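You operate a simulated robot arm through the tools that you are given. There is no shell and no other tool. Be economical: measure what you need, move in short steps, check, and stop when the job is done.

Carry out the task below with a simulated two-armed robot. There is one attempt and no reset: what you move stays moved.

Task
Hold the vanilla bottle, unscrew it, pour 20 ml into the tiny beaker and close it again.
Fine: it ends on the teal mat with the cap screwed home; lay the cap on the grey mat meanwhile; the beaker stays on the yellow mat. Set down upright: steel vanilla bottle.

It is judged by the outcome, as a careful person would: the job done as asked, and still so three seconds after it is handed in. It fails if anything else is knocked over, pushed out of place, dropped, spilled or broken. Lids that push on must go on centred and level and be pressed home; caps that screw on are set level and turned clockwise until they are tight.

Robot
Two 7-joint arms with two-finger parallel grippers on one trunk, on a base that drives. Base frame: it is fixed to the floor where the robot stands at the start and does not move with it; the origin is under the middle of the robot, x ahead of it, y to its left, z up. Readings come in mm, rad, newtons and seconds.
The left shoulder is at the start at [70, 163, 1095], the right one opposite. With the tool pointing down near the work surface each hand reaches from about 380 to 880 mm from the robot's upright axis, wherever it stands, measured 20 degrees to its own side. Places, roughly: grey mat [500, -200, 700]; large teal-ringed flask [-1500, 1250, 750]; small red-ringed beaker [-1250, 750, 750]; teal mat [500, -100, 700]; white-ringed cylinder [-1250, 1000, 750]. Payload 3.43 kg a hand.
Tool frame (each hand has its own): the origin (TCP) lies between the finger pads and is the grasp point; the fingertips stand 34 mm ahead of it; z points along the fingers, y is the line along which they close. The gripper opens to 128 mm. The fingers are 24 mm wide and 12 mm thick; the gripper's body (48 by 130 mm) begins 96 mm behind the TCP.
Orientation is that of the tool frame in the base frame, as a unit quaternion [x, y, z, w]. With the fingers straight down and closing along the base's y, the tool's x points along the base's -x, its y along +y and its z along -z.

Tools
- The arms move only by the tool apply_moves. It takes "left_moves", "right_moves" or both (then of equal length, played together; a hand with none holds still); each is one flat list of numbers, 6 for each row, row after row: the shift along the tool's x, y, z in mm, then the turn, a rotation vector about the tool's x, y, z in rad. In form: [dx, dy, dz, wx, wy, wz, dx, dy, dz, wx, wy, wz, ...]. A call has 1 to 8 rows; each row is the pose to reach, as a shift and turn from the pose commanded when the call began, along the tool's axes at that moment. "left_hand" and "right_hand" are, for a hand that has rows, the finger opening in mm, from 0 to 128, set as the call begins (left out, the last holds). Rows are played at 5 a second. More than 50 mm and 0.15 rad between two rows, or a gripper value outside its range, and nothing of the call is played. Where a pose cannot be reached the arm comes as near as it can. A force on the tool above 40 N (or 10 N above the force at the start of the call, whichever is more), or a blocked arm, ends the call early, and 0.2 s more pass. Each finger travels about 153 mm/s and halts on what it meets, pressing with about 21 N; the grip force reading is that of the motor and also rises with nothing between the fingers. The clock runs only during rows and for 0.2 s after the last one: add rows that repeat a pose to give the fingers time. It gives the time, the measured TCP pose, the force on the tool (base axes), the opening and the grip force at its end, in the units of the frame above (readings bear some noise), with the torque about the TCP (base axes, N m) and any sound that the robot's microphone picked up.
- Cameras (640 x 400 px; columns grow to the right, rows downward): "scene" is now at [137.5, 9.9, 1320.5]; the picture's right is [0.12, -0.99, -0.00], its down [-0.60, -0.07, -0.80] and it looks along [0.79, 0.10, -0.61] (base axes); focal length 214 px, centre (320, 200). "left" rides on the left gripper at [76, 11, -160] in its tool frame; the picture's right is [-0.15, 0.99, 0.00], its down [-0.88, -0.13, -0.46] and it looks along [-0.45, -0.07, 0.89] (tool axes); focal length 234 px, centre (320, 200). "right" rides on the right gripper at [76, -11, -160] in its tool frame; the picture's right is [0.15, 0.99, 0.00], its down [-0.88, 0.13, -0.46] and it looks along [-0.45, 0.07, 0.89] (tool axes); focal length 234 px, centre (320, 200). There is no depth. A picture from a camera that has moved, and an enlarged one, comes with that camera's place and axes in the base frame and with its lens.
- camera(camera): a new picture of that camera. No time passes.
- raise_lower(by): slides the trunk up (or, below 0, down) by that many mm; the arms and the scene camera ride with it, the base frame stays. It gives what a move gives, with no picture.
- steer(legs): drives the robot by 1 to 6 legs, each [ahead, left, turn to the left] in mm, mm and rad, along the robot's own axes; the way and the turn of a leg run together, so that a leg with both is an arc; at most 1500 mm and 3.142 rad a leg. The arms and the cameras ride along, it lands a little off, and it stops where it bumps. It gives what a move gives.
- head_to(pan, tilt): turns the head with the scene camera to pan (to the left, within 1.501 rad either way) and tilt (down, from -0.506 to 1.204), counted from straight ahead of the robot. It gives what a move gives.
- close_up(camera, box): a new picture of the part [left, top, right, bottom] of that camera's present view, enlarged. No time passes.
- sign_off(): hands the job in; it is judged then, once.

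Go step by step. Nothing tells you exact positions but the pictures and the camera data: compare them with the known pose of the tool, close in by small moves and look again before you grip or let go. The budget is 120 turns and 100 pictures, counting those below and the enlarged ones. Unless the task says otherwise, let go and move clear before handing in, and close with one line.

The tools are called after "Emit:" by a JSON object that holds its "method" and its "body". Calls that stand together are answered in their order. apply_moves: Moves the arms, as the interface text tells. Its arguments: {"type":"object","properties":{"left_moves":{"type":"array","items":{"type":"number"}},"left_hand":{"type":"number"},"right_moves":{"type":"array","items":{"type":"number"}},"right_hand":{"type":"number"}},"required":[]} The other tools are called the same way: raise_lower (by) slides the trunk up or down; steer (legs) drives the base; head_to (pan, tilt) turns the head that bears the scene camera; camera (camera) takes a picture; close_up (camera, box) takes an enlarged picture of a part of a camera's view; sign_off () hands the job in.

At the start:

```text
clock: 0.0
left_tool_pos: [720.5, 45.9, 1105.2]
left_ee_rot: [0.0, 1.0, 0.0, -0.001]
left_force: [-0.3, -0.4, -0.6]
left_ft_torque: [0.02, -0.01, -0.04]
left_gripper_width: 128.1
left_grip_force: 0.1
right_tool_pos: [483.3, -357.0, 1173.1]
right_ee_rot: [0.0, 1.0, 0.0, 0.0]
right_force: [-0.3, 0.1, 0.0]
right_ft_torque: [0.0, -0.02, 0.03]
right_gripper_width: 127.9
right_grip_force: 0.1
trunk travel left (down, up): [-575.0, 365.0]
robot x, y, heading: [-0.6, -2.1, 0.004]
head pan, tilt: [0.12, 0.651]
```

scene: 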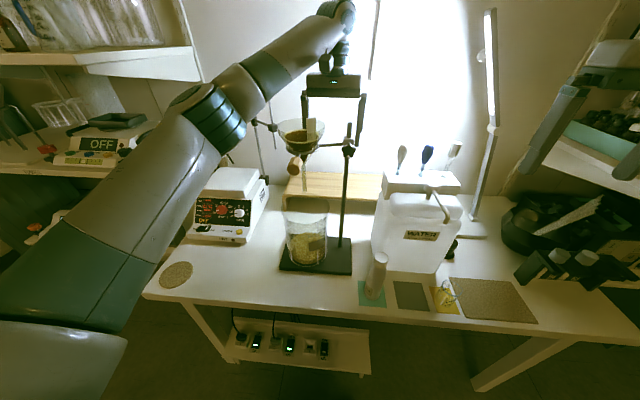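
right: 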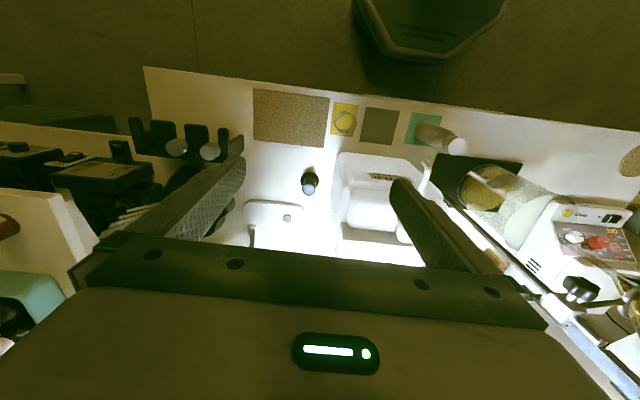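
left: 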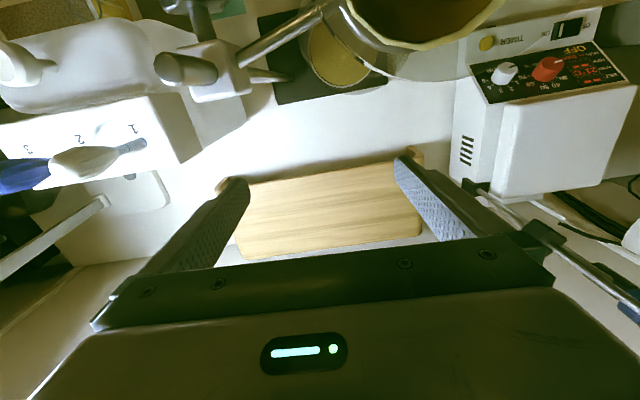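

I see a pale cylindrical bottle on the teal mat, an empty grey mat beside it, and a tiny beaker on the yellow mat. I'll take close-ups to measure them.

Emit:
{"method": "close_up", "body": {"camera": "scene", "box": [340, 230, 500, 330]}}

Emit:
{"method": "close_up", "body": {"camera": "right", "box": [300, 80, 492, 200]}}

```text
4.00 times, centred on (420, 280) of scene
camera zoom: at [137.5, 9.9, 1320.5], right [0.12, -0.99, 0.0], down [-0.6, -0.07, -0.8], along [0.79, 0.1, -0.61], focal length 858 px, centre (-80, -120)
```

zoom: 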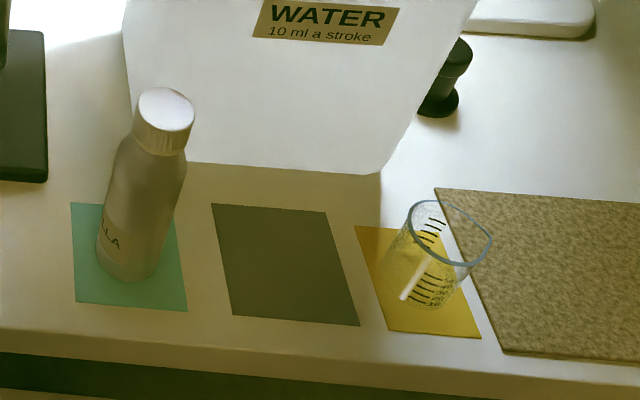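

```text
3.33 times, centred on (396, 140) of right
camera zoom: at [406.0, -367.8, 1331.5], right [-0.15, 0.99, 0.0], down [0.88, 0.13, 0.46], along [0.45, 0.07, -0.89], focal length 781 px, centre (67, 400)
```

zoom: 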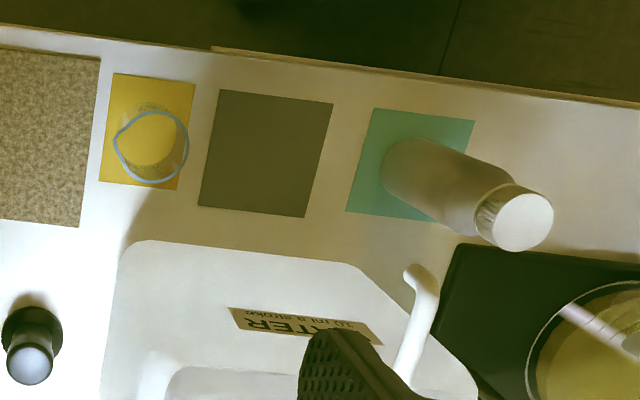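

The two cameras together put the tabletop at about z 735, the bottle at about (477, -97) and the beaker at about (483, -295). I'll raise the trunk so the left hand clears the ring stand, then drive back and to the right for better reach.

Emit:
{"method": "raise_lower", "body": {"by": 200}}

Emit:
{"method": "steer", "body": {"legs": [[-200, 0, 0], [0, -150, 0]]}}

Emit:
{"method": "head_to", "body": {"pan": 0.0, "tilt": 0.75}}

Emit:
{"method": "camera", "body": {"camera": "scene"}}

Emit:
{"method": "camera", "body": {"camera": "left"}}

```text
clock: 2.2
left_tool_pos: [713.0, 51.1, 1278.7]
left_ee_rot: [0.001, 1.0, 0.006, -0.016]
left_force: [0.6, 0.2, 0.3]
left_ft_torque: [0.03, 0.0, 0.0]
left_gripper_width: 127.8
left_grip_force: 0.1
right_tool_pos: [476.8, -353.6, 1374.7]
right_ee_rot: [0.0, 1.0, 0.0, 0.001]
right_force: [-0.7, 0.8, 0.2]
right_ft_torque: [0.03, 0.02, 0.02]
right_gripper_width: 127.9
right_grip_force: 0.0
trunk travel left (down, up): [-775.0, 165.0]
robot x, y, heading: [-0.9, 0.1, -0.004]
head pan, tilt: [0.12, 0.651]
```

```text
clock: 4.7
left_tool_pos: [520.2, -100.6, 1306.6]
left_ee_rot: [-0.001, 1.0, 0.0, 0.0]
left_force: [0.0, 0.2, 0.1]
left_ft_torque: [-0.05, 0.01, 0.02]
left_gripper_width: 128.0
left_grip_force: 0.1
right_tool_pos: [284.6, -504.2, 1373.3]
right_ee_rot: [-0.002, 1.0, -0.001, 0.0]
right_force: [-0.5, 0.2, -0.4]
right_ft_torque: [-0.02, 0.01, 0.01]
right_gripper_width: 127.8
right_grip_force: 0.0
trunk travel left (down, up): [-775.0, 165.0]
robot x, y, heading: [-197.1, -148.3, 0.007]
head pan, tilt: [0.12, 0.651]
```

```text
clock: 5.4
left_tool_pos: [522.8, -102.6, 1305.5]
left_ee_rot: [-0.002, 1.0, 0.001, 0.0]
left_force: [0.3, 0.6, 0.5]
left_ft_torque: [-0.02, -0.01, 0.01]
left_gripper_width: 128.0
left_grip_force: 0.0
right_tool_pos: [287.6, -506.9, 1372.9]
right_ee_rot: [-0.002, 1.0, 0.0, 0.0]
right_force: [0.4, 0.5, -0.4]
right_ft_torque: [0.01, 0.02, -0.01]
right_gripper_width: 127.6
right_grip_force: 0.1
trunk travel left (down, up): [-775.0, 165.0]
robot x, y, heading: [-200.5, -151.1, 0.008]
head pan, tilt: [0.0, 0.75]
```

```text
94 pictures are left
camera scene: at [-63.6, -150.6, 1512.0], right [0.0, -1.0, 0.0], down [-0.68, 0.0, -0.73], along [0.73, 0.0, -0.68], focal length 214 px, centre (320, 200)
```

scene: 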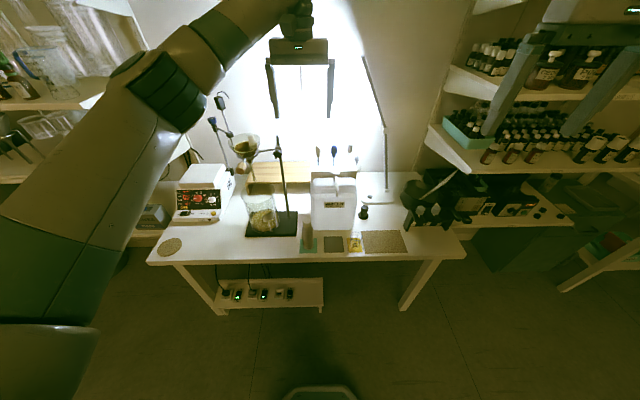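

```text
93 pictures are left
camera left: at [445.9, -91.0, 1465.8], right [0.14, 0.99, 0.0], down [0.88, -0.13, 0.46], along [0.45, -0.07, -0.89], focal length 234 px, centre (320, 200)
```

left: 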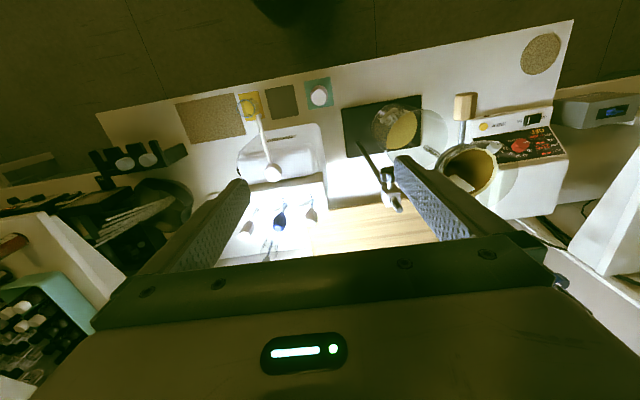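

The white tube of the water dispenser ends near (488, -206, 1015), above the grey mat, so I have to keep clear of it. Next I retract the left hand and pitch it forward to horizontal for a side grip on the bottle.

Emit:
{"method": "apply_moves", "body": {"left_moves": [20, 0, 0, 0, -0.15, 0, 40, 0, 0, 0, -0.3, 0, 60, 0, 0, 0, -0.45, 0, 80, 0, 0, 0, -0.6, 0, 100, 0, 0, 0, -0.75, 0, 120, 0, 0, 0, -0.9, 0, 140, 0, 0, 0, -1.05, 0, 160, 0, 0, 0, -1.2, 0]}}

Emit:
{"method": "raise_lower", "body": {"by": -200}}

```text
clock: 7.2
left_tool_pos: [358.9, -102.8, 1306.9]
left_ee_rot: [-0.002, 0.825, 0.001, 0.566]
left_force: [0.3, -0.6, -0.1]
left_ft_torque: [0.02, 0.02, 0.01]
left_gripper_width: 128.0
left_grip_force: 0.2
right_tool_pos: [284.3, -506.6, 1373.0]
right_ee_rot: [-0.002, 1.0, 0.001, 0.001]
right_force: [-0.6, 0.0, 0.8]
right_ft_torque: [0.03, -0.01, -0.01]
right_gripper_width: 128.0
right_grip_force: 0.1
trunk travel left (down, up): [-775.0, 165.0]
robot x, y, heading: [-199.6, -148.7, 0.002]
head pan, tilt: [0.0, 0.75]
```

```text
clock: 9.4
left_tool_pos: [361.2, -102.2, 1105.4]
left_ee_rot: [-0.002, 0.825, 0.002, 0.565]
left_force: [-0.2, -1.0, -1.0]
left_ft_torque: [-0.02, -0.01, 0.0]
left_gripper_width: 127.8
left_grip_force: 0.1
right_tool_pos: [285.2, -506.3, 1173.8]
right_ee_rot: [-0.001, 1.0, 0.001, 0.0]
right_force: [-0.1, -0.2, 0.4]
right_ft_torque: [-0.02, 0.0, -0.01]
right_gripper_width: 128.0
right_grip_force: 0.1
trunk travel left (down, up): [-575.0, 365.0]
robot x, y, heading: [-200.8, -149.7, 0.0]
head pan, tilt: [0.0, 0.75]
```

Next I finish the pitch and lower the left hand in front of the bottle.

Emit:
{"method": "apply_moves", "body": {"left_moves": [35.7, 0.6, 15.1, 0, -0.046, 0, 71.4, 1.3, 30.2, 0, -0.093, 0, 107.1, 1.9, 45.2, 0, -0.139, 0, 142.9, 2.5, 60.3, 0, -0.186, 0, 178.6, 3.1, 75.4, 0, -0.232, 0, 214.3, 3.8, 90.5, 0, -0.278, 0, 250, 4.4, 105.5, 0, -0.325, 0, 285.7, 5, 120.6, 0, -0.371, 0]}}

Emit:
{"method": "head_to", "body": {"pan": 0.1, "tilt": 0.75}}

Emit:
{"method": "camera", "body": {"camera": "left"}}

Emit:
{"method": "close_up", "body": {"camera": "scene", "box": [240, 130, 480, 280]}}

Emit:
{"method": "camera", "body": {"camera": "right"}}

```text
clock: 11.2
left_tool_pos: [392.0, -116.5, 785.1]
left_ee_rot: [0.01, 0.726, -0.022, 0.687]
left_force: [-0.3, -0.2, 0.3]
left_ft_torque: [-0.02, 0.1, 0.1]
left_gripper_width: 127.9
left_grip_force: 0.1
left hand out of reach, approached as far as the arm can: row 6, 7, 8
right_tool_pos: [285.9, -503.6, 1172.5]
right_ee_rot: [-0.001, 1.0, -0.001, 0.0]
right_force: [-0.2, 0.3, 0.4]
right_ft_torque: [-0.05, 0.0, 0.0]
right_gripper_width: 127.9
right_grip_force: 0.1
trunk travel left (down, up): [-575.0, 365.0]
robot x, y, heading: [-198.7, -147.0, -0.001]
head pan, tilt: [0.0, 0.75]
```

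```text
clock: 11.8
left_tool_pos: [390.7, -117.2, 787.1]
left_ee_rot: [0.01, 0.725, -0.021, 0.688]
left_force: [0.0, -0.3, 0.0]
left_ft_torque: [-0.01, 0.0, -0.01]
left_gripper_width: 127.9
left_grip_force: 0.1
right_tool_pos: [285.6, -506.4, 1172.5]
right_ee_rot: [-0.002, 1.0, 0.0, -0.001]
right_force: [-0.4, -0.6, 0.0]
right_ft_torque: [-0.02, 0.0, 0.02]
right_gripper_width: 128.2
right_grip_force: 0.1
trunk travel left (down, up): [-575.0, 365.0]
robot x, y, heading: [-199.3, -151.5, 0.002]
head pan, tilt: [0.099, 0.75]
```

```text
92 pictures are left
camera left: at [227.9, -100.2, 719.1], right [0.05, 0.99, 0.13], down [-0.41, -0.1, 0.9], along [0.91, -0.1, 0.41], focal length 234 px, centre (320, 200)
```

left: 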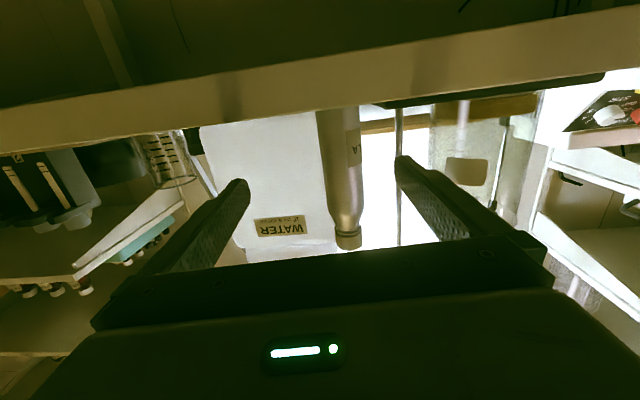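

```text
2.67 times, centred on (360, 205) of scene
camera zoom: at [-65.2, -142.0, 1312.1], right [0.1, -0.99, 0.0], down [-0.68, -0.07, -0.73], along [0.73, 0.07, -0.68], focal length 572 px, centre (213, 187)
```

zoom: 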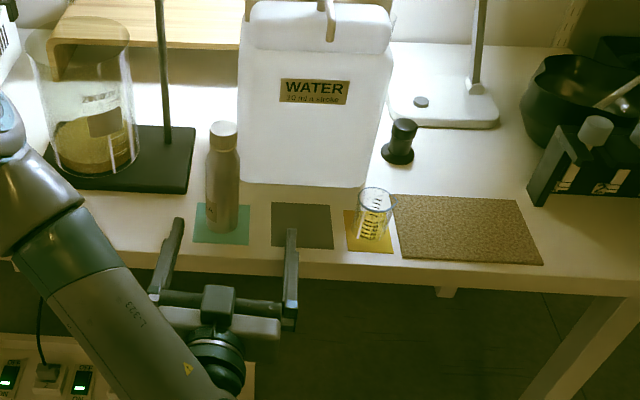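

```text
90 pictures are left
camera right: at [208.1, -516.5, 1331.8], right [-0.15, 0.99, 0.0], down [0.88, 0.13, 0.46], along [0.45, 0.07, -0.89], focal length 234 px, centre (320, 200)
```

right: 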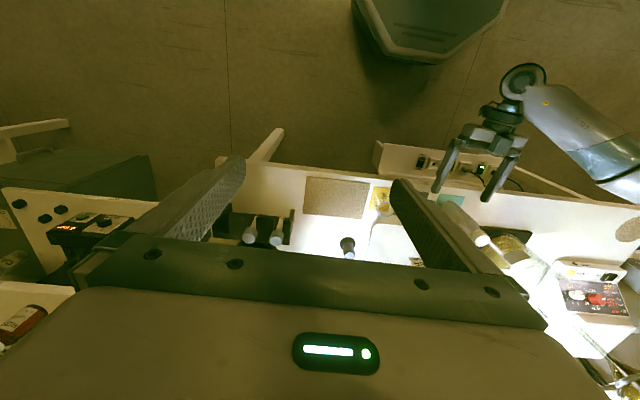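

The left arm was folded too tightly and couldn't reach the last rows. I'll back the robot up 90 mm for more room, then bring the left hand forward and level it.

Emit:
{"method": "steer", "body": {"legs": [[-90, 0, 0]]}}

Emit:
{"method": "apply_moves", "body": {"left_moves": [0, 0, 20, 0, 0, 0, 0, 0, 40, 0, 0, 0, 0, 0, 60, 0, 0, 0, 0, 0, 60, 0, 0, 0]}}

```text
clock: 13.0
left_tool_pos: [300.3, -117.4, 785.7]
left_ee_rot: [0.009, 0.726, -0.021, 0.688]
left_force: [-0.2, 0.1, -0.6]
left_ft_torque: [-0.01, 0.02, 0.02]
left_gripper_width: 128.1
left_grip_force: 0.1
right_tool_pos: [195.3, -505.4, 1172.5]
right_ee_rot: [-0.002, 1.0, 0.0, 0.0]
right_force: [-0.5, -0.9, 0.8]
right_ft_torque: [0.0, -0.04, 0.0]
right_gripper_width: 127.8
right_grip_force: 0.1
trunk travel left (down, up): [-575.0, 365.0]
robot x, y, heading: [-288.5, -152.9, 0.002]
head pan, tilt: [0.099, 0.75]
```

```text
clock: 14.0
left_tool_pos: [360.2, -120.3, 781.2]
left_ee_rot: [0.01, 0.725, -0.02, 0.688]
left_force: [-0.8, 0.3, -0.6]
left_ft_torque: [0.0, -0.01, 0.03]
left_gripper_width: 128.0
left_grip_force: 0.1
right_tool_pos: [195.0, -507.2, 1173.6]
right_ee_rot: [-0.002, 1.0, 0.0, 0.0]
right_force: [-0.1, -0.6, 0.0]
right_ft_torque: [0.03, -0.03, 0.04]
right_gripper_width: 128.0
right_grip_force: 0.1
trunk travel left (down, up): [-575.0, 365.0]
robot x, y, heading: [-288.3, -149.5, 0.003]
head pan, tilt: [0.099, 0.75]
```

Emit:
{"method": "apply_moves", "body": {"left_moves": [-8, 12, 10, -0.021, -0.026, 0.007, -16, 23.7, 20, -0.042, -0.052, 0.014, -16, 23.7, 20, -0.042, -0.052, 0.014]}}

Emit:
{"method": "camera", "body": {"camera": "left"}}

```text
clock: 14.8
left_tool_pos: [381.7, -96.8, 797.0]
left_ee_rot: [0.002, 0.707, -0.002, 0.707]
left_force: [-0.3, -0.3, 0.3]
left_ft_torque: [0.0, 0.01, -0.02]
left_gripper_width: 127.9
left_grip_force: 0.1
right_tool_pos: [195.7, -506.6, 1173.6]
right_ee_rot: [-0.002, 1.0, 0.0, 0.0]
right_force: [0.1, -0.1, -0.3]
right_ft_torque: [-0.02, -0.04, 0.0]
right_gripper_width: 127.9
right_grip_force: 0.1
trunk travel left (down, up): [-575.0, 365.0]
robot x, y, heading: [-287.8, -150.8, 0.007]
head pan, tilt: [0.099, 0.75]
```

```text
89 pictures are left
camera left: at [222.1, -85.6, 720.8], right [0.0, 0.99, 0.15], down [-0.45, -0.13, 0.88], along [0.89, -0.07, 0.45], focal length 234 px, centre (320, 200)
```

left: 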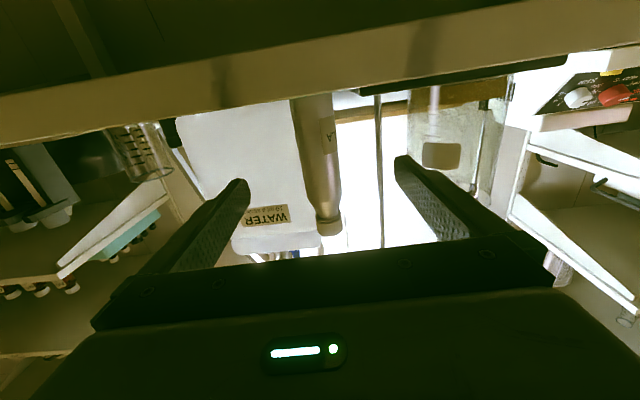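

The bottle sits centred between the open fingers, so I advance the left hand around it.

Emit:
{"method": "apply_moves", "body": {"left_moves": [0, -1, 24, 0, 0, 0, 0, -2, 48, 0, 0, 0, 0, -3, 72, 0, 0, 0, 0, -3, 96, 0, 0, 0, 0, -3, 96, 0, 0, 0]}}

Emit:
{"method": "close_up", "body": {"camera": "scene", "box": [280, 140, 440, 240]}}

Emit:
{"method": "camera", "body": {"camera": "left"}}

```text
clock: 16.0
left_tool_pos: [478.6, -100.8, 796.9]
left_ee_rot: [0.001, 0.707, -0.001, 0.707]
left_force: [1.4, 1.2, 0.1]
left_ft_torque: [-0.04, -0.02, -0.03]
left_gripper_width: 128.0
left_grip_force: 0.1
right_tool_pos: [194.9, -507.0, 1173.0]
right_ee_rot: [-0.002, 1.0, 0.001, 0.0]
right_force: [-0.1, -0.1, 0.0]
right_ft_torque: [0.0, 0.0, 0.03]
right_gripper_width: 128.1
right_grip_force: 0.0
trunk travel left (down, up): [-575.0, 365.0]
robot x, y, heading: [-291.7, -151.9, 0.008]
head pan, tilt: [0.099, 0.75]
```

```text
4.00 times, centred on (360, 190) of scene
camera zoom: at [-155.1, -142.1, 1312.1], right [0.1, -0.99, 0.0], down [-0.68, -0.07, -0.73], along [0.73, 0.07, -0.68], focal length 858 px, centre (160, 240)
```

zoom: 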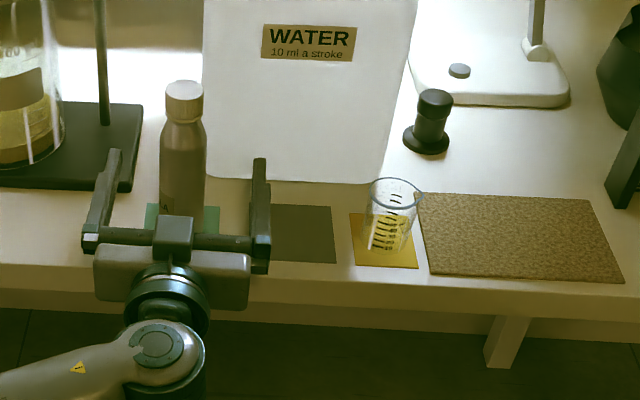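

```text
87 pictures are left
camera left: at [317.0, -89.0, 720.7], right [0.0, 0.99, 0.15], down [-0.45, -0.13, 0.88], along [0.89, -0.07, 0.45], focal length 234 px, centre (320, 200)
```

left: 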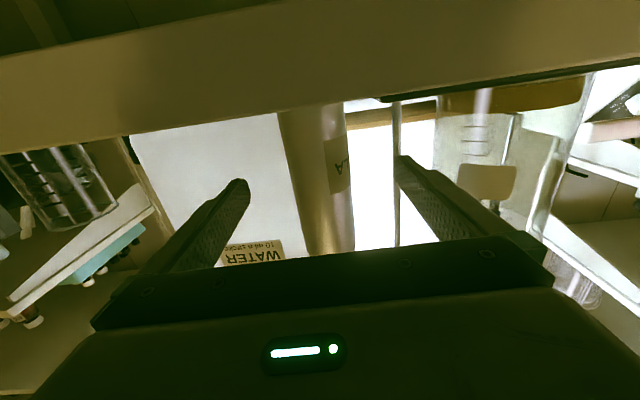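

The fingers straddle the bottle body evenly, so I close the left hand.

Emit:
{"method": "apply_moves", "body": {"left_moves": [0, 0, 0, 0, 0, 0, 0, 0, 0, 0, 0, 0, 0, 0, 0, 0, 0, 0, 0, 0, 0, 0, 0, 0, 0, 0, 0, 0, 0, 0], "left_hand": 0}}

Emit:
{"method": "close_up", "body": {"camera": "scene", "box": [300, 145, 396, 205]}}

```text
clock: 17.2
left_tool_pos: [477.2, -99.4, 795.9]
left_ee_rot: [0.0, 0.708, -0.001, 0.707]
left_force: [1.3, 1.1, 0.9]
left_ft_torque: [0.06, -0.04, -0.03]
left_gripper_width: 43.3
left_grip_force: 21.2
right_tool_pos: [194.9, -506.1, 1172.3]
right_ee_rot: [-0.002, 1.0, 0.001, 0.001]
right_force: [-0.6, 0.9, -0.1]
right_ft_torque: [0.01, -0.01, 0.0]
right_gripper_width: 128.2
right_grip_force: 0.1
trunk travel left (down, up): [-575.0, 365.0]
robot x, y, heading: [-286.3, -144.8, 0.007]
head pan, tilt: [0.099, 0.75]
```

```text
6.67 times, centred on (348, 175) of scene
camera zoom: at [-155.0, -142.2, 1312.0], right [0.1, -0.99, 0.0], down [-0.68, -0.07, -0.73], along [0.73, 0.07, -0.68], focal length 1430 px, centre (133, 367)
```

zoom: 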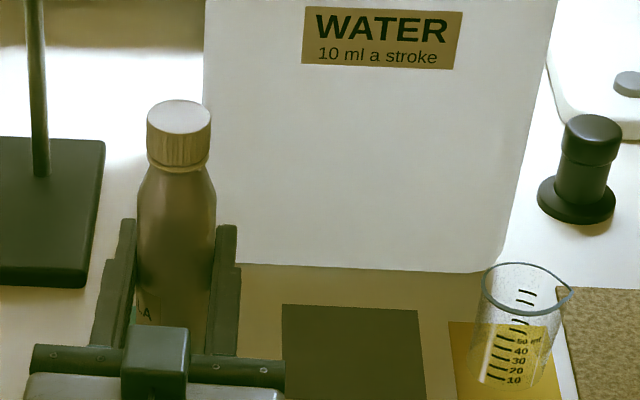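

The bottle is gripped at 43 mm diameter, and the beaker has readable 10 ml marks. I now bring the right hand high over the cap, half open and pre-turned clockwise so it can unscrew counter-clockwise with its camera away from the tube.

Emit:
{"method": "apply_moves", "body": {"right_moves": [-28, 40, 0, 0, 0, 0.15, -56, 80, 0, 0, 0, 0.3, -84, 120, 0, 0, 0, 0.45, -112, 160, 0, 0, 0, 0.6, -140, 200, 0, 0, 0, 0.75, -168, 240, 0, 0, 0, 0.9, -196, 280, 0, 0, 0, 1.05, -224, 320, 0, 0, 0, 1.2], "right_hand": 70}}

```text
clock: 19.0
left_tool_pos: [476.3, -101.4, 797.2]
left_ee_rot: [0.0, 0.708, 0.0, 0.706]
left_force: [0.3, -0.3, 0.5]
left_ft_torque: [0.01, 0.11, -0.03]
left_gripper_width: 43.3
left_grip_force: 20.8
right_tool_pos: [276.7, -348.9, 1148.5]
right_ee_rot: [0.56, 0.828, 0.001, 0.002]
right_force: [-0.5, -0.4, 1.1]
right_ft_torque: [0.03, -0.05, 0.0]
right_gripper_width: 70.0
right_grip_force: 0.1
right hand out of reach, approached as far as the arm can: row 4, 5, 6, 7, 8
trunk travel left (down, up): [-575.0, 365.0]
robot x, y, heading: [-288.3, -149.8, 0.002]
head pan, tilt: [0.099, 0.75]
```

That height is out of reach for the right arm, so I go lower and come in from the robot's side instead.

Emit:
{"method": "apply_moves", "body": {"right_moves": [26.4, 17.7, 12.2, 0, 0, 0.04, 52.8, 35.5, 24.5, 0, 0, 0.08, 79.3, 53.2, 36.8, 0, 0, 0.12, 105.7, 70.9, 49, 0, 0, 0.16, 132.1, 88.6, 61.2, 0, 0, 0.2, 158.5, 106.4, 73.5, 0, 0, 0.24, 185, 124.1, 85.8, 0, 0, 0.28, 211.4, 141.8, 98, 0, 0, 0.31]}}

Emit:
{"method": "camera", "body": {"camera": "scene"}}

```text
clock: 20.8
left_tool_pos: [477.8, -100.8, 796.1]
left_ee_rot: [0.0, 0.707, -0.001, 0.707]
left_force: [2.0, 0.5, 1.7]
left_ft_torque: [0.08, -0.21, 0.01]
left_gripper_width: 43.2
left_grip_force: 20.3
right_tool_pos: [259.2, -291.7, 1070.1]
right_ee_rot: [0.677, 0.736, 0.0, 0.0]
right_force: [1.0, -0.1, 0.3]
right_ft_torque: [0.05, 0.0, 0.03]
right_gripper_width: 70.1
right_grip_force: 0.1
right hand out of reach, approached as far as the arm can: row 2, 3, 4, 5, 6, 7, 8
trunk travel left (down, up): [-575.0, 365.0]
robot x, y, heading: [-291.5, -149.3, 0.002]
head pan, tilt: [0.099, 0.75]
```

```text
85 pictures are left
camera scene: at [-153.9, -142.6, 1312.0], right [0.1, -0.99, 0.0], down [-0.68, -0.07, -0.73], along [0.73, 0.07, -0.68], focal length 214 px, centre (320, 200)
```

scene: 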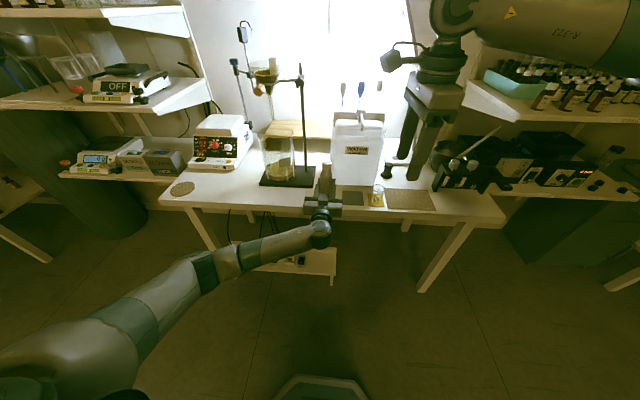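

The wrist yaw seems to be the limit here. I'll turn back toward neutral while moving left.

Emit:
{"method": "apply_moves", "body": {"right_moves": [0, 0, 0, 0, 0, -0.15, 20, 10, 0, 0, 0, -0.3, 46, 22, 2, 0, 0, -0.45, 74, 35, 5, 0, 0, -0.6, 102, 48, 10, 0, 0, -0.75, 130, 61, 15, 0, 0, -0.9, 158, 74, 20, 0, 0, -1.0, 185, 87, 20, 0, 0, -1.1]}}

```text
clock: 22.6
left_tool_pos: [477.2, -101.2, 796.7]
left_ee_rot: [0.001, 0.708, -0.001, 0.706]
left_force: [1.1, -0.7, -2.0]
left_ft_torque: [-0.01, 0.05, 0.04]
left_gripper_width: 43.5
left_grip_force: 20.9
right_tool_pos: [269.3, -320.1, 1084.6]
right_ee_rot: [0.227, 0.974, 0.001, 0.0]
right_force: [-0.6, -0.9, 0.4]
right_ft_torque: [0.02, -0.03, 0.0]
right_gripper_width: 69.9
right_grip_force: 0.1
right hand out of reach, approached as far as the arm can: row 2, 3, 4, 5, 6, 7, 8
trunk travel left (down, up): [-575.0, 365.0]
robot x, y, heading: [-289.8, -153.2, 0.0]
head pan, tilt: [0.099, 0.75]
```

Emit:
{"method": "apply_moves", "body": {"right_moves": [-18, 9, 32, 0, 0, 0, -36, 18, 65, 0, 0, 0, -54, 27, 98, 0, 0, 0, -72, 35, 130, 0, 0, 0]}}

```text
clock: 23.6
left_tool_pos: [477.3, -101.0, 798.0]
left_ee_rot: [0.001, 0.707, -0.001, 0.707]
left_force: [-0.2, -1.1, -0.3]
left_ft_torque: [-0.03, 0.05, 0.01]
left_gripper_width: 43.1
left_grip_force: 21.1
right_tool_pos: [338.0, -331.9, 959.2]
right_ee_rot: [0.227, 0.974, 0.001, 0.0]
right_force: [0.0, 0.2, 0.4]
right_ft_torque: [0.01, 0.05, 0.01]
right_gripper_width: 70.1
right_grip_force: 0.0
right hand out of reach, approached as far as the arm can: row 3, 4
trunk travel left (down, up): [-575.0, 365.0]
robot x, y, heading: [-291.6, -149.8, 0.003]
head pan, tilt: [0.099, 0.75]
```

Emit:
{"method": "apply_moves", "body": {"right_moves": [11, 22, 0, 0, 0, 0, 22, 45, 0, 0, 0, 0, 33, 67, 0, 0, 0, 0, 44, 90, 0, 0, 0, 0]}}

Emit:
{"method": "head_to", "body": {"pan": -0.7, "tilt": 0.4}}

Emit:
{"method": "camera", "body": {"camera": "scene"}}

```text
clock: 24.6
left_tool_pos: [477.2, -100.5, 795.7]
left_ee_rot: [0.0, 0.708, -0.001, 0.707]
left_force: [0.3, -0.1, -2.0]
left_ft_torque: [0.01, 0.02, -0.02]
left_gripper_width: 43.5
left_grip_force: 21.6
right_tool_pos: [300.5, -306.3, 967.0]
right_ee_rot: [0.228, 0.974, 0.002, 0.0]
right_force: [-0.5, 0.3, -0.2]
right_ft_torque: [0.0, 0.01, 0.04]
right_gripper_width: 69.9
right_grip_force: 0.0
right hand out of reach, approached as far as the arm can: row 1, 2, 3, 4
trunk travel left (down, up): [-575.0, 365.0]
robot x, y, heading: [-291.2, -149.8, 0.003]
head pan, tilt: [0.099, 0.75]
```

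```text
clock: 25.7
left_tool_pos: [477.1, -100.9, 797.3]
left_ee_rot: [0.0, 0.708, -0.001, 0.706]
left_force: [0.0, 0.8, -2.0]
left_ft_torque: [0.0, 0.04, -0.02]
left_gripper_width: 43.2
left_grip_force: 21.3
right_tool_pos: [301.4, -307.1, 966.7]
right_ee_rot: [0.227, 0.974, 0.001, 0.0]
right_force: [-1.3, 0.6, -0.3]
right_ft_torque: [0.02, 0.0, -0.01]
right_gripper_width: 69.7
right_grip_force: 0.0
trunk travel left (down, up): [-575.0, 365.0]
robot x, y, heading: [-289.3, -148.6, 0.004]
head pan, tilt: [-0.7, 0.4]
```

```text
84 pictures are left
camera scene: at [-166.0, -210.0, 1343.1], right [-0.64, -0.77, 0.0], down [-0.3, 0.25, -0.92], along [0.71, -0.59, -0.39], focal length 214 px, centre (320, 200)
```

scene: 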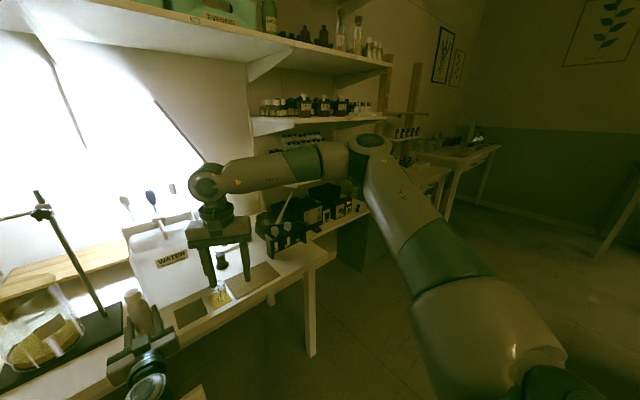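

The right elbow is out wide and can't bring the hand this far left. Turning the base about 0.3 rad to the left would put the bottle on the right arm's side, so I release the bottle, back off, move the right hand away and turn.

Emit:
{"method": "apply_moves", "body": {"left_moves": [0, 0, 0, 0, 0, 0, 0, 0, 0, 0, 0, 0, 0, 0, 0, 0, 0, 0, 0, 0, -40, 0, 0, 0, 0, 0, -80, 0, 0, 0, 0, 0, -120, 0, 0, 0], "right_moves": [-13, -27, 0, 0, 0, 0, -26, -54, 0, 0, 0, 0, -40, -80, 0, 0, 0, 0, -53, -107, 0, 0, 0, 0, -53, -107, 0, 0, 0, 0, -53, -107, 0, 0, 0, 0], "left_hand": 100}}

Emit:
{"method": "steer", "body": {"legs": [[0, 0, 0.3], [0, -30, 0]]}}

Emit:
{"method": "head_to", "body": {"pan": -0.2, "tilt": 0.75}}

Emit:
{"method": "camera", "body": {"camera": "scene"}}

```text
clock: 27.1
left_tool_pos: [356.6, -98.9, 796.6]
left_ee_rot: [0.001, 0.707, 0.0, 0.707]
left_force: [0.0, -0.4, 0.1]
left_ft_torque: [-0.01, 0.01, 0.02]
left_gripper_width: 100.2
left_grip_force: 0.1
right_tool_pos: [297.3, -428.4, 967.4]
right_ee_rot: [0.228, 0.974, 0.0, 0.0]
right_force: [0.1, -0.5, 0.0]
right_ft_torque: [0.0, -0.04, -0.04]
right_gripper_width: 70.0
right_grip_force: 0.1
trunk travel left (down, up): [-575.0, 365.0]
robot x, y, heading: [-288.5, -149.4, 0.004]
head pan, tilt: [-0.7, 0.4]
```

```text
clock: 28.9
left_tool_pos: [322.7, 59.9, 796.3]
left_ee_rot: [-0.104, 0.7, 0.104, 0.699]
left_force: [-0.1, -0.9, 0.1]
left_ft_torque: [0.0, 0.03, -0.02]
left_gripper_width: 100.0
left_grip_force: 0.1
right_tool_pos: [362.8, -272.5, 968.2]
right_ee_rot: [0.081, 0.997, 0.0, 0.001]
right_force: [0.7, 0.4, 0.1]
right_ft_torque: [0.04, -0.01, 0.03]
right_gripper_width: 70.0
right_grip_force: 0.0
trunk travel left (down, up): [-575.0, 365.0]
robot x, y, heading: [-282.4, -179.9, 0.301]
head pan, tilt: [-0.7, 0.4]
```

```text
clock: 29.8
left_tool_pos: [323.4, 59.5, 795.7]
left_ee_rot: [-0.104, 0.7, 0.103, 0.699]
left_force: [0.3, -0.2, 0.2]
left_ft_torque: [-0.03, 0.02, 0.0]
left_gripper_width: 100.1
left_grip_force: 0.0
right_tool_pos: [363.9, -273.1, 966.8]
right_ee_rot: [0.081, 0.997, 0.0, 0.0]
right_force: [0.8, -0.4, -0.1]
right_ft_torque: [0.01, 0.03, 0.02]
right_gripper_width: 70.2
right_grip_force: 0.1
trunk travel left (down, up): [-575.0, 365.0]
robot x, y, heading: [-278.4, -176.9, 0.294]
head pan, tilt: [-0.201, 0.75]
```

```text
83 pictures are left
camera scene: at [-148.4, -156.3, 1312.1], right [0.1, -1.0, 0.0], down [-0.68, -0.07, -0.73], along [0.73, 0.07, -0.68], focal length 214 px, centre (320, 200)
```

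scene: 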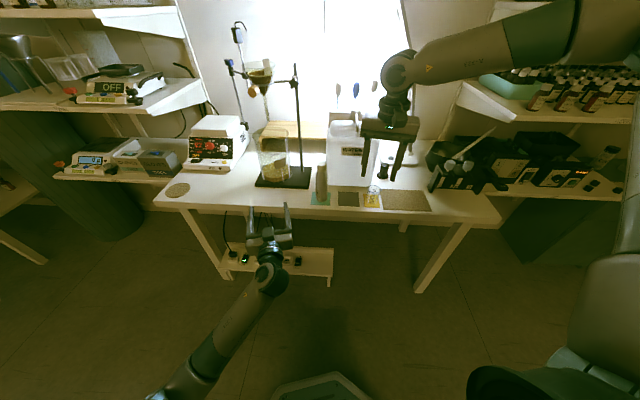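

Right arm test: I move it leftward in front of the bottle, with some clockwise pre-turn.

Emit:
{"method": "apply_moves", "body": {"right_moves": [-1, 22, -2, 0, 0, 0.1, -2, 44, -4, 0, 0, 0.2, -3, 67, -7, 0, 0, 0.3, -4, 89, -9, 0, 0, 0.4, -5, 111, -11, 0, 0, 0.5, -6, 133, -13, 0, 0, 0.6, -7, 155, -16, 0, 0, 0.7, -7.5, 177.5, -18, 0, 0, 0.8]}}

```text
clock: 31.6
left_tool_pos: [322.7, 58.9, 796.2]
left_ee_rot: [-0.104, 0.7, 0.103, 0.699]
left_force: [0.3, -0.5, -0.4]
left_ft_torque: [0.0, 0.01, -0.01]
left_gripper_width: 100.0
left_grip_force: 0.0
right_tool_pos: [372.3, -168.9, 988.6]
right_ee_rot: [0.464, 0.886, 0.002, 0.0]
right_force: [0.0, 0.0, 0.0]
right_ft_torque: [0.01, -0.02, 0.04]
right_gripper_width: 69.8
right_grip_force: 0.0
right hand out of reach, approached as far as the arm can: row 5, 6, 7, 8
trunk travel left (down, up): [-575.0, 365.0]
robot x, y, heading: [-277.2, -182.2, 0.301]
head pan, tilt: [-0.201, 0.75]
```

Emit:
{"method": "apply_moves", "body": {"right_moves": [3, 20, 0, 0, 0, 0, 6, 39, 0, 0, 0, 0, 9, 59, 0, 0, 0, 0, 11, 78, 0, 0, 0, 0]}}

```text
clock: 32.6
left_tool_pos: [323.4, 59.7, 796.5]
left_ee_rot: [-0.104, 0.7, 0.103, 0.699]
left_force: [0.5, 0.6, 0.5]
left_ft_torque: [0.06, 0.0, -0.01]
left_gripper_width: 100.1
left_grip_force: 0.0
right_tool_pos: [398.0, -178.9, 991.2]
right_ee_rot: [0.464, 0.886, 0.001, 0.0]
right_force: [-0.9, -0.4, 1.3]
right_ft_torque: [-0.02, -0.01, 0.0]
right_gripper_width: 69.7
right_grip_force: 0.1
right hand out of reach, approached as far as the arm can: row 1, 2, 3, 4
trunk travel left (down, up): [-575.0, 365.0]
robot x, y, heading: [-276.1, -180.3, 0.3]
head pan, tilt: [-0.201, 0.75]
```

It's the same limit again: folded with the elbow out, the right arm can't swing inward. I'll back the whole robot away from the table, straighten that arm in free space as the left arm was at the start, and then drive in.

Emit:
{"method": "steer", "body": {"legs": [[-400, 0, 0]]}}

Emit:
{"method": "apply_moves", "body": {"right_moves": [-22, 13, 0, 0, 0, -0.15, -44, 27, 0, 0, 0, -0.3, -66, 40, 0, 0, 0, -0.45, -88, 53, 0, 0, 0, -0.6, -110, 66, 0, 0, 0, -0.75, -132, 80, 0, 0, 0, -0.9]}}

```text
clock: 35.1
left_tool_pos: [-64.0, -54.8, 796.8]
left_ee_rot: [-0.107, 0.699, 0.107, 0.699]
left_force: [0.8, -0.3, 0.0]
left_ft_torque: [-0.03, 0.03, 0.0]
left_gripper_width: 99.6
left_grip_force: 0.2
right_tool_pos: [13.6, -291.3, 991.6]
right_ee_rot: [0.46, 0.888, 0.002, 0.0]
right_force: [-0.2, 0.1, 0.0]
right_ft_torque: [-0.01, -0.01, 0.0]
right_gripper_width: 69.9
right_grip_force: 0.1
trunk travel left (down, up): [-575.0, 365.0]
robot x, y, heading: [-663.1, -297.4, 0.309]
head pan, tilt: [-0.201, 0.75]
```

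```text
clock: 36.5
left_tool_pos: [-63.6, -55.8, 796.0]
left_ee_rot: [-0.107, 0.7, 0.106, 0.698]
left_force: [-0.2, -0.6, -0.3]
left_ft_torque: [0.02, 0.03, 0.0]
left_gripper_width: 99.9
left_grip_force: 0.0
right_tool_pos: [128.0, -379.6, 992.4]
right_ee_rot: [0.027, 1.0, 0.003, 0.001]
right_force: [1.0, 0.3, 0.2]
right_ft_torque: [0.01, -0.01, -0.02]
right_gripper_width: 70.0
right_grip_force: 0.1
right hand out of reach, approached as far as the arm can: row 2, 3, 4, 5, 6
trunk travel left (down, up): [-575.0, 365.0]
robot x, y, heading: [-661.5, -298.7, 0.31]
head pan, tilt: [-0.201, 0.75]
```

Emit:
{"method": "apply_moves", "body": {"right_moves": [10, 26, 5, 0, 0, 0, 20, 51, 10, 0, 0, 0, 29, 77, 15, 0, 0, 0, 39, 103, 20, 0, 0, 0, 49, 128, 25, 0, 0, 0, 59, 154, 30, 0, 0, 0]}}

Emit:
{"method": "head_to", "body": {"pan": -0.5, "tilt": 0.4}}

Emit:
{"method": "camera", "body": {"camera": "scene"}}

```text
clock: 37.9
left_tool_pos: [-62.9, -53.7, 796.9]
left_ee_rot: [-0.106, 0.699, 0.107, 0.699]
left_force: [-1.3, 0.3, -0.2]
left_ft_torque: [0.01, 0.0, -0.04]
left_gripper_width: 100.0
left_grip_force: 0.0
right_tool_pos: [41.8, -308.3, 970.5]
right_ee_rot: [0.026, 1.0, 0.001, 0.001]
right_force: [-0.1, 0.1, 0.9]
right_ft_torque: [0.01, 0.05, -0.01]
right_gripper_width: 70.0
right_grip_force: 0.1
right hand out of reach, approached as far as the arm can: row 1, 2, 3, 4, 5, 6
trunk travel left (down, up): [-575.0, 365.0]
robot x, y, heading: [-662.6, -300.9, 0.309]
head pan, tilt: [-0.201, 0.75]
```

```text
clock: 38.8
left_tool_pos: [-62.3, -55.2, 796.8]
left_ee_rot: [-0.107, 0.699, 0.107, 0.699]
left_force: [0.0, -0.2, -0.3]
left_ft_torque: [0.0, -0.01, 0.04]
left_gripper_width: 100.1
left_grip_force: 0.0
right_tool_pos: [41.0, -308.9, 970.6]
right_ee_rot: [0.027, 1.0, 0.002, 0.001]
right_force: [0.2, -0.2, -0.2]
right_ft_torque: [-0.01, 0.01, 0.01]
right_gripper_width: 70.0
right_grip_force: 0.1
trunk travel left (down, up): [-575.0, 365.0]
robot x, y, heading: [-663.6, -300.3, 0.31]
head pan, tilt: [-0.499, 0.4]
```

```text
82 pictures are left
camera scene: at [-523.4, -301.7, 1343.1], right [-0.19, -0.98, 0.0], down [-0.38, 0.07, -0.92], along [0.9, -0.17, -0.39], focal length 214 px, centre (320, 200)
```

scene: 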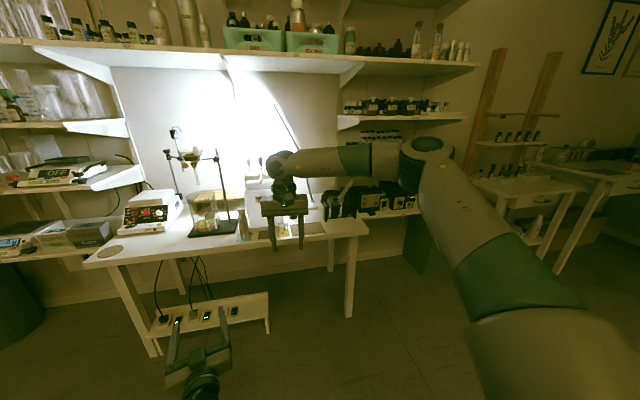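

Emit:
{"method": "apply_moves", "body": {"right_moves": [-17, -11, 34, 0, 0, 0, -34, -21, 68, 0, 0, 0, -51, -32, 102, 0, 0, 0, -68, -43, 136, 0, 0, 0, -85, -53, 170, 0, 0, 0]}}

Emit:
{"method": "apply_moves", "body": {"right_moves": [10, 26, 0, 0, 0, 0, 20, 51, 0, 0, 0, 0, 29, 77, 0, 0, 0, 0, 39, 103, 0, 0, 0, 0, 49, 128, 0, 0, 0, 0, 59, 154, 0, 0, 0, 0]}}

```text
clock: 40.0
left_tool_pos: [-62.5, -55.6, 795.7]
left_ee_rot: [-0.107, 0.7, 0.106, 0.698]
left_force: [-0.1, 0.8, 0.1]
left_ft_torque: [0.03, -0.01, 0.0]
left_gripper_width: 100.0
left_grip_force: 0.0
right_tool_pos: [92.0, -399.9, 824.4]
right_ee_rot: [0.027, 1.0, 0.003, 0.002]
right_force: [0.1, 0.0, -0.3]
right_ft_torque: [0.0, 0.01, 0.02]
right_gripper_width: 70.0
right_grip_force: 0.1
right hand out of reach, approached as far as the arm can: row 2, 3, 4, 5
trunk travel left (down, up): [-575.0, 365.0]
robot x, y, heading: [-667.1, -302.0, 0.307]
head pan, tilt: [-0.499, 0.4]
```

```text
clock: 41.4
left_tool_pos: [-62.6, -54.5, 796.7]
left_ee_rot: [-0.108, 0.7, 0.105, 0.698]
left_force: [0.3, 0.6, -1.1]
left_ft_torque: [0.02, -0.01, 0.02]
left_gripper_width: 100.2
left_grip_force: 0.1
right_tool_pos: [6.7, -319.3, 860.6]
right_ee_rot: [0.027, 1.0, 0.002, 0.001]
right_force: [0.3, 0.2, 0.5]
right_ft_torque: [-0.03, -0.02, 0.0]
right_gripper_width: 70.0
right_grip_force: 0.0
right hand out of reach, approached as far as the arm can: row 1, 2, 3, 4, 5, 6
trunk travel left (down, up): [-575.0, 365.0]
robot x, y, heading: [-663.1, -301.4, 0.31]
head pan, tilt: [-0.499, 0.4]
```

The right arm's elbow is pinned, but the left arm worked tool-down from the start. I'll swap roles: the right hand holds the bottle horizontally and the left hand does the cap. I reorient both arms here in free space.

Emit:
{"method": "apply_moves", "body": {"left_moves": [-31, 0, 0, 0, 0.15, 0, -62, 0, 0, 0, 0.3, 0, -93, 0, 10, 0, 0.45, 0, -124, 0, 20, 0, 0.6, 0, -155, 0, 30, 0, 0.75, 0, -186, 0, 40, 0, 0.9, 0, -217, 0, 60, 0, 1.05, 0, -250, 0, 80, 0, 1.2, 0], "right_moves": [5, -5, -5, 0, 0, -0.0825, 10, -10, -10, 0, 0, -0.165, 15, -15, -15, 0, 0, -0.2475, 20, -20, -20, 0, 0, -0.33, 25, -25, -25, 0, 0, -0.4125, 30, -30, -30, 0, 0, -0.495, 35, -35, -35, 0, 0, -0.5775, 40, -40, -40, 0, 0, -0.66]}}

```text
clock: 43.1
left_tool_pos: [82.4, -15.0, 1028.2]
left_ee_rot: [-0.149, 0.972, 0.024, 0.182]
left_force: [-0.7, 0.3, -0.3]
left_ft_torque: [0.0, -0.02, 0.0]
left_gripper_width: 100.0
left_grip_force: 0.0
left hand out of reach, approached as far as the arm can: row 6, 7, 8
right_tool_pos: [-35.6, -356.9, 899.3]
right_ee_rot: [-0.299, 0.954, 0.0, 0.001]
right_force: [-0.1, -0.4, 0.7]
right_ft_torque: [-0.02, -0.03, 0.01]
right_gripper_width: 69.9
right_grip_force: 0.0
trunk travel left (down, up): [-575.0, 365.0]
robot x, y, heading: [-665.7, -299.5, 0.308]
head pan, tilt: [-0.499, 0.4]
```

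Emit:
{"method": "apply_moves", "body": {"left_moves": [14, 0, -5, 0, 0.06, 0, 28, 0, -11, 0, 0.12, 0, 42, 0, -16, 0, 0.18, 0, 56, 0, -22, 0, 0.24, 0, 70, 0, -27, 0, 0.3, 0, 84, 0, -33, 0, 0.37, 0, 84, 0, -33, 0, 0.37, 0, 84, 0, -33, 0, 0.37, 0], "right_moves": [0, 0, 0, 0, -0.15, 0, 0, 0, 0, 0, -0.3, 0, 0, 0, 0, 0, -0.45, 0, 0, 0, 0, 0, -0.6, 0, 0, 0, 0, 0, -0.75, 0, 0, 0, 0, 0, -0.9, 0, 0, 0, 0, 0, -1.05, 0, 0, 0, 0, 0, -1.2, 0]}}

Emit:
{"method": "camera", "body": {"camera": "scene"}}

```text
clock: 45.0
left_tool_pos: [66.5, -29.4, 1044.2]
left_ee_rot: [-0.152, 0.988, -0.001, -0.001]
left_force: [-2.0, 0.9, -0.2]
left_ft_torque: [0.01, -0.03, 0.01]
left_gripper_width: 100.3
left_grip_force: 0.2
left hand out of reach, approached as far as the arm can: row 1, 2, 3, 4, 5, 6, 7, 8
right_tool_pos: [-22.2, -375.3, 980.9]
right_ee_rot: [-0.25, 0.795, 0.167, 0.527]
right_force: [-0.6, -0.1, 0.1]
right_ft_torque: [-0.03, -0.04, 0.0]
right_gripper_width: 70.0
right_grip_force: 0.1
right hand out of reach, approached as far as the arm can: row 7, 8
trunk travel left (down, up): [-575.0, 365.0]
robot x, y, heading: [-665.3, -301.3, 0.307]
head pan, tilt: [-0.499, 0.4]
```

```text
81 pictures are left
camera scene: at [-525.2, -302.5, 1343.4], right [-0.19, -0.98, 0.0], down [-0.38, 0.07, -0.92], along [0.91, -0.17, -0.39], focal length 214 px, centre (320, 200)
```

scene: 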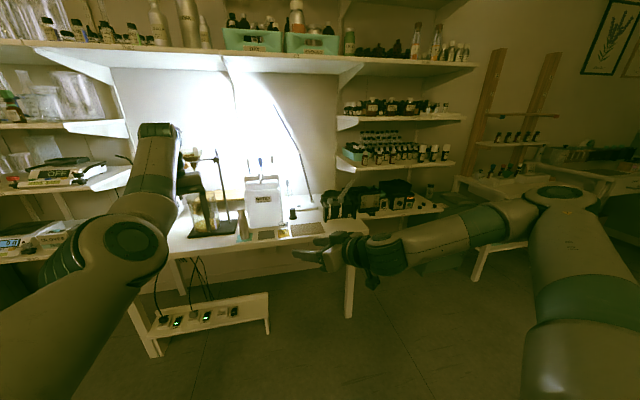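

Emit:
{"method": "apply_moves", "body": {"right_moves": [21, 0, 9, 0, -0.05, 0, 42, 0, 17, 0, -0.1, 0, 62, 0, 26, 0, -0.15, 0, 83, 0, 35, 0, -0.2, 0, 104, 0, 44, 0, -0.25, 0, 125, 0, 53, 0, -0.3, 0, 145, 0, 61, 0, -0.35, 0, 166, 0, 70, 0, -0.4, 0]}}

```text
clock: 47.0
left_tool_pos: [67.5, -28.1, 1040.9]
left_ee_rot: [-0.151, 0.989, -0.001, -0.001]
left_force: [-0.6, 0.0, -0.3]
left_ft_torque: [-0.1, 0.0, 0.0]
left_gripper_width: 100.2
left_grip_force: 0.1
right_tool_pos: [6.5, -626.0, 796.3]
right_ee_rot: [-0.329, 0.708, -0.017, 0.624]
right_force: [-0.7, 0.1, 0.2]
right_ft_torque: [-0.01, 0.0, 0.0]
right_gripper_width: 69.9
right_grip_force: 0.0
right hand out of reach, approached as far as the arm can: row 1, 2, 3, 4, 5, 6, 7
trunk travel left (down, up): [-575.0, 365.0]
robot x, y, heading: [-662.1, -302.7, 0.309]
head pan, tilt: [-0.499, 0.4]
stopped in row 8 (right hand): the arm was blocked; the commanded pose is now the measured one
```

The right hand swung out wide, so I look before continuing.

Emit:
{"method": "head_to", "body": {"pan": -0.9, "tilt": 0.6}}

Emit:
{"method": "camera", "body": {"camera": "scene"}}

```text
clock: 47.8
left_tool_pos: [67.1, -29.8, 1042.2]
left_ee_rot: [-0.15, 0.989, 0.0, -0.001]
left_force: [0.4, -0.3, 0.3]
left_ft_torque: [0.01, 0.0, 0.01]
left_gripper_width: 100.2
left_grip_force: 0.1
right_tool_pos: [5.3, -627.2, 793.9]
right_ee_rot: [-0.327, 0.709, -0.015, 0.624]
right_force: [0.1, 0.8, 0.7]
right_ft_torque: [0.02, -0.02, 0.0]
right_gripper_width: 70.1
right_grip_force: 0.0
trunk travel left (down, up): [-575.0, 365.0]
robot x, y, heading: [-665.8, -301.4, 0.309]
head pan, tilt: [-0.901, 0.6]
```

```text
80 pictures are left
camera scene: at [-541.0, -334.1, 1324.9], right [-0.56, -0.83, 0.0], down [-0.47, 0.32, -0.83], along [0.68, -0.46, -0.56], focal length 214 px, centre (320, 200)
```

scene: 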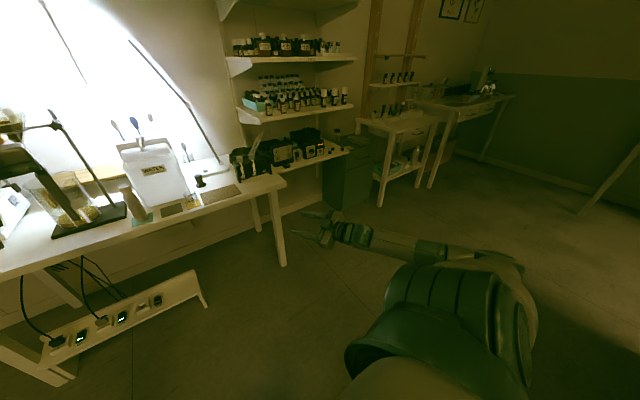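

The right arm has flipped into a useful elbow-low configuration. I'll level it to horizontal and bring it inward.

Emit:
{"method": "apply_moves", "body": {"right_moves": [-20, 33, 11, -0.018, -0.033, 0.054, -40, 66, 22, -0.037, -0.066, 0.108, -59, 99, 33, -0.055, -0.099, 0.162, -79, 131, 44, -0.073, -0.131, 0.216, -99, 164, 55, -0.092, -0.164, 0.27, -119, 197, 66, -0.11, -0.197, 0.324, -138, 230, 77, -0.129, -0.23, 0.378, -158, 263, 88, -0.147, -0.263, 0.4325]}}

Emit:
{"method": "head_to", "body": {"pan": 0.0, "tilt": 0.6}}

Emit:
{"method": "camera", "body": {"camera": "scene"}}

```text
clock: 49.6
left_tool_pos: [67.3, -29.6, 1042.3]
left_ee_rot: [-0.151, 0.989, -0.001, 0.0]
left_force: [0.4, 0.5, 0.9]
left_ft_torque: [0.01, 0.03, 0.01]
left_gripper_width: 99.9
left_grip_force: 0.1
right_tool_pos: [-23.4, -328.2, 807.1]
right_ee_rot: [-0.214, 0.675, 0.221, 0.671]
right_force: [-0.9, -0.1, 0.4]
right_ft_torque: [-0.01, 0.0, -0.03]
right_gripper_width: 69.8
right_grip_force: 0.1
right hand out of reach, approached as far as the arm can: row 7, 8
trunk travel left (down, up): [-575.0, 365.0]
robot x, y, heading: [-661.9, -297.8, 0.31]
head pan, tilt: [-0.901, 0.6]
```

```text
clock: 50.8
left_tool_pos: [68.0, -30.7, 1041.1]
left_ee_rot: [-0.151, 0.989, -0.002, -0.001]
left_force: [0.3, 0.2, -0.6]
left_ft_torque: [-0.02, 0.02, 0.01]
left_gripper_width: 99.9
left_grip_force: 0.0
right_tool_pos: [-23.5, -328.7, 806.2]
right_ee_rot: [-0.214, 0.675, 0.22, 0.671]
right_force: [-0.2, 0.8, -1.2]
right_ft_torque: [0.0, 0.0, 0.0]
right_gripper_width: 69.8
right_grip_force: 0.0
trunk travel left (down, up): [-575.0, 365.0]
robot x, y, heading: [-662.3, -298.7, 0.305]
head pan, tilt: [0.0, 0.6]
```

```text
79 pictures are left
camera scene: at [-530.3, -258.0, 1324.9], right [0.3, -0.95, 0.0], down [-0.54, -0.17, -0.82], along [0.79, 0.25, -0.57], focal length 214 px, centre (320, 200)
```

scene: 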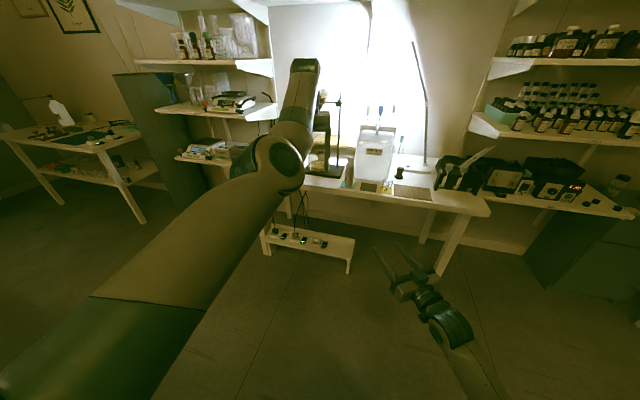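

Emit:
{"method": "apply_moves", "body": {"right_moves": [1, 24, 29, 0, 0, 0, 3, 48, 58, 0, 0, 0, 4, 72, 87, 0, 0, 0, 6, 96, 115, 0, 0, 0, 8, 120, 144, 0, 0, 0, 9, 144, 173, 0, 0, 0]}}

```text
clock: 52.2
left_tool_pos: [68.1, -29.8, 1040.0]
left_ee_rot: [-0.151, 0.989, -0.001, -0.002]
left_force: [0.2, 1.3, -0.3]
left_ft_torque: [0.01, 0.05, 0.01]
left_gripper_width: 100.1
left_grip_force: 0.0
right_tool_pos: [97.4, -175.3, 799.0]
right_ee_rot: [-0.231, 0.673, 0.259, 0.653]
right_force: [-0.1, -0.8, -0.7]
right_ft_torque: [-0.01, 0.01, -0.02]
right_gripper_width: 70.0
right_grip_force: 0.1
right hand out of reach, approached as far as the arm can: row 1, 2, 3, 4, 5, 6
trunk travel left (down, up): [-575.0, 365.0]
robot x, y, heading: [-663.6, -296.7, 0.308]
head pan, tilt: [0.0, 0.6]
```

Emit:
{"method": "apply_moves", "body": {"right_moves": [0, 15, -7, -0.07, 0, -0.01, 0, 29, -14, -0.14, 0, -0.02, 0, 44, -21, -0.21, 0, -0.03, 0, 59, -28, -0.28, 0, -0.04, 0, 74, -35, -0.35, 0, -0.047, 0, 74, -35, -0.35, 0, -0.047]}}

```text
clock: 53.6
left_tool_pos: [68.0, -31.1, 1040.9]
left_ee_rot: [-0.151, 0.989, -0.001, -0.001]
left_force: [-0.3, 0.2, 0.7]
left_ft_torque: [0.0, 0.01, -0.01]
left_gripper_width: 100.0
left_grip_force: 0.1
right_tool_pos: [24.1, -144.4, 805.1]
right_ee_rot: [-0.357, 0.611, 0.358, 0.609]
right_force: [0.2, 0.3, 0.4]
right_ft_torque: [0.0, -0.02, 0.01]
right_gripper_width: 70.1
right_grip_force: 0.0
trunk travel left (down, up): [-575.0, 365.0]
robot x, y, heading: [-663.2, -300.9, 0.306]
head pan, tilt: [0.0, 0.6]
```

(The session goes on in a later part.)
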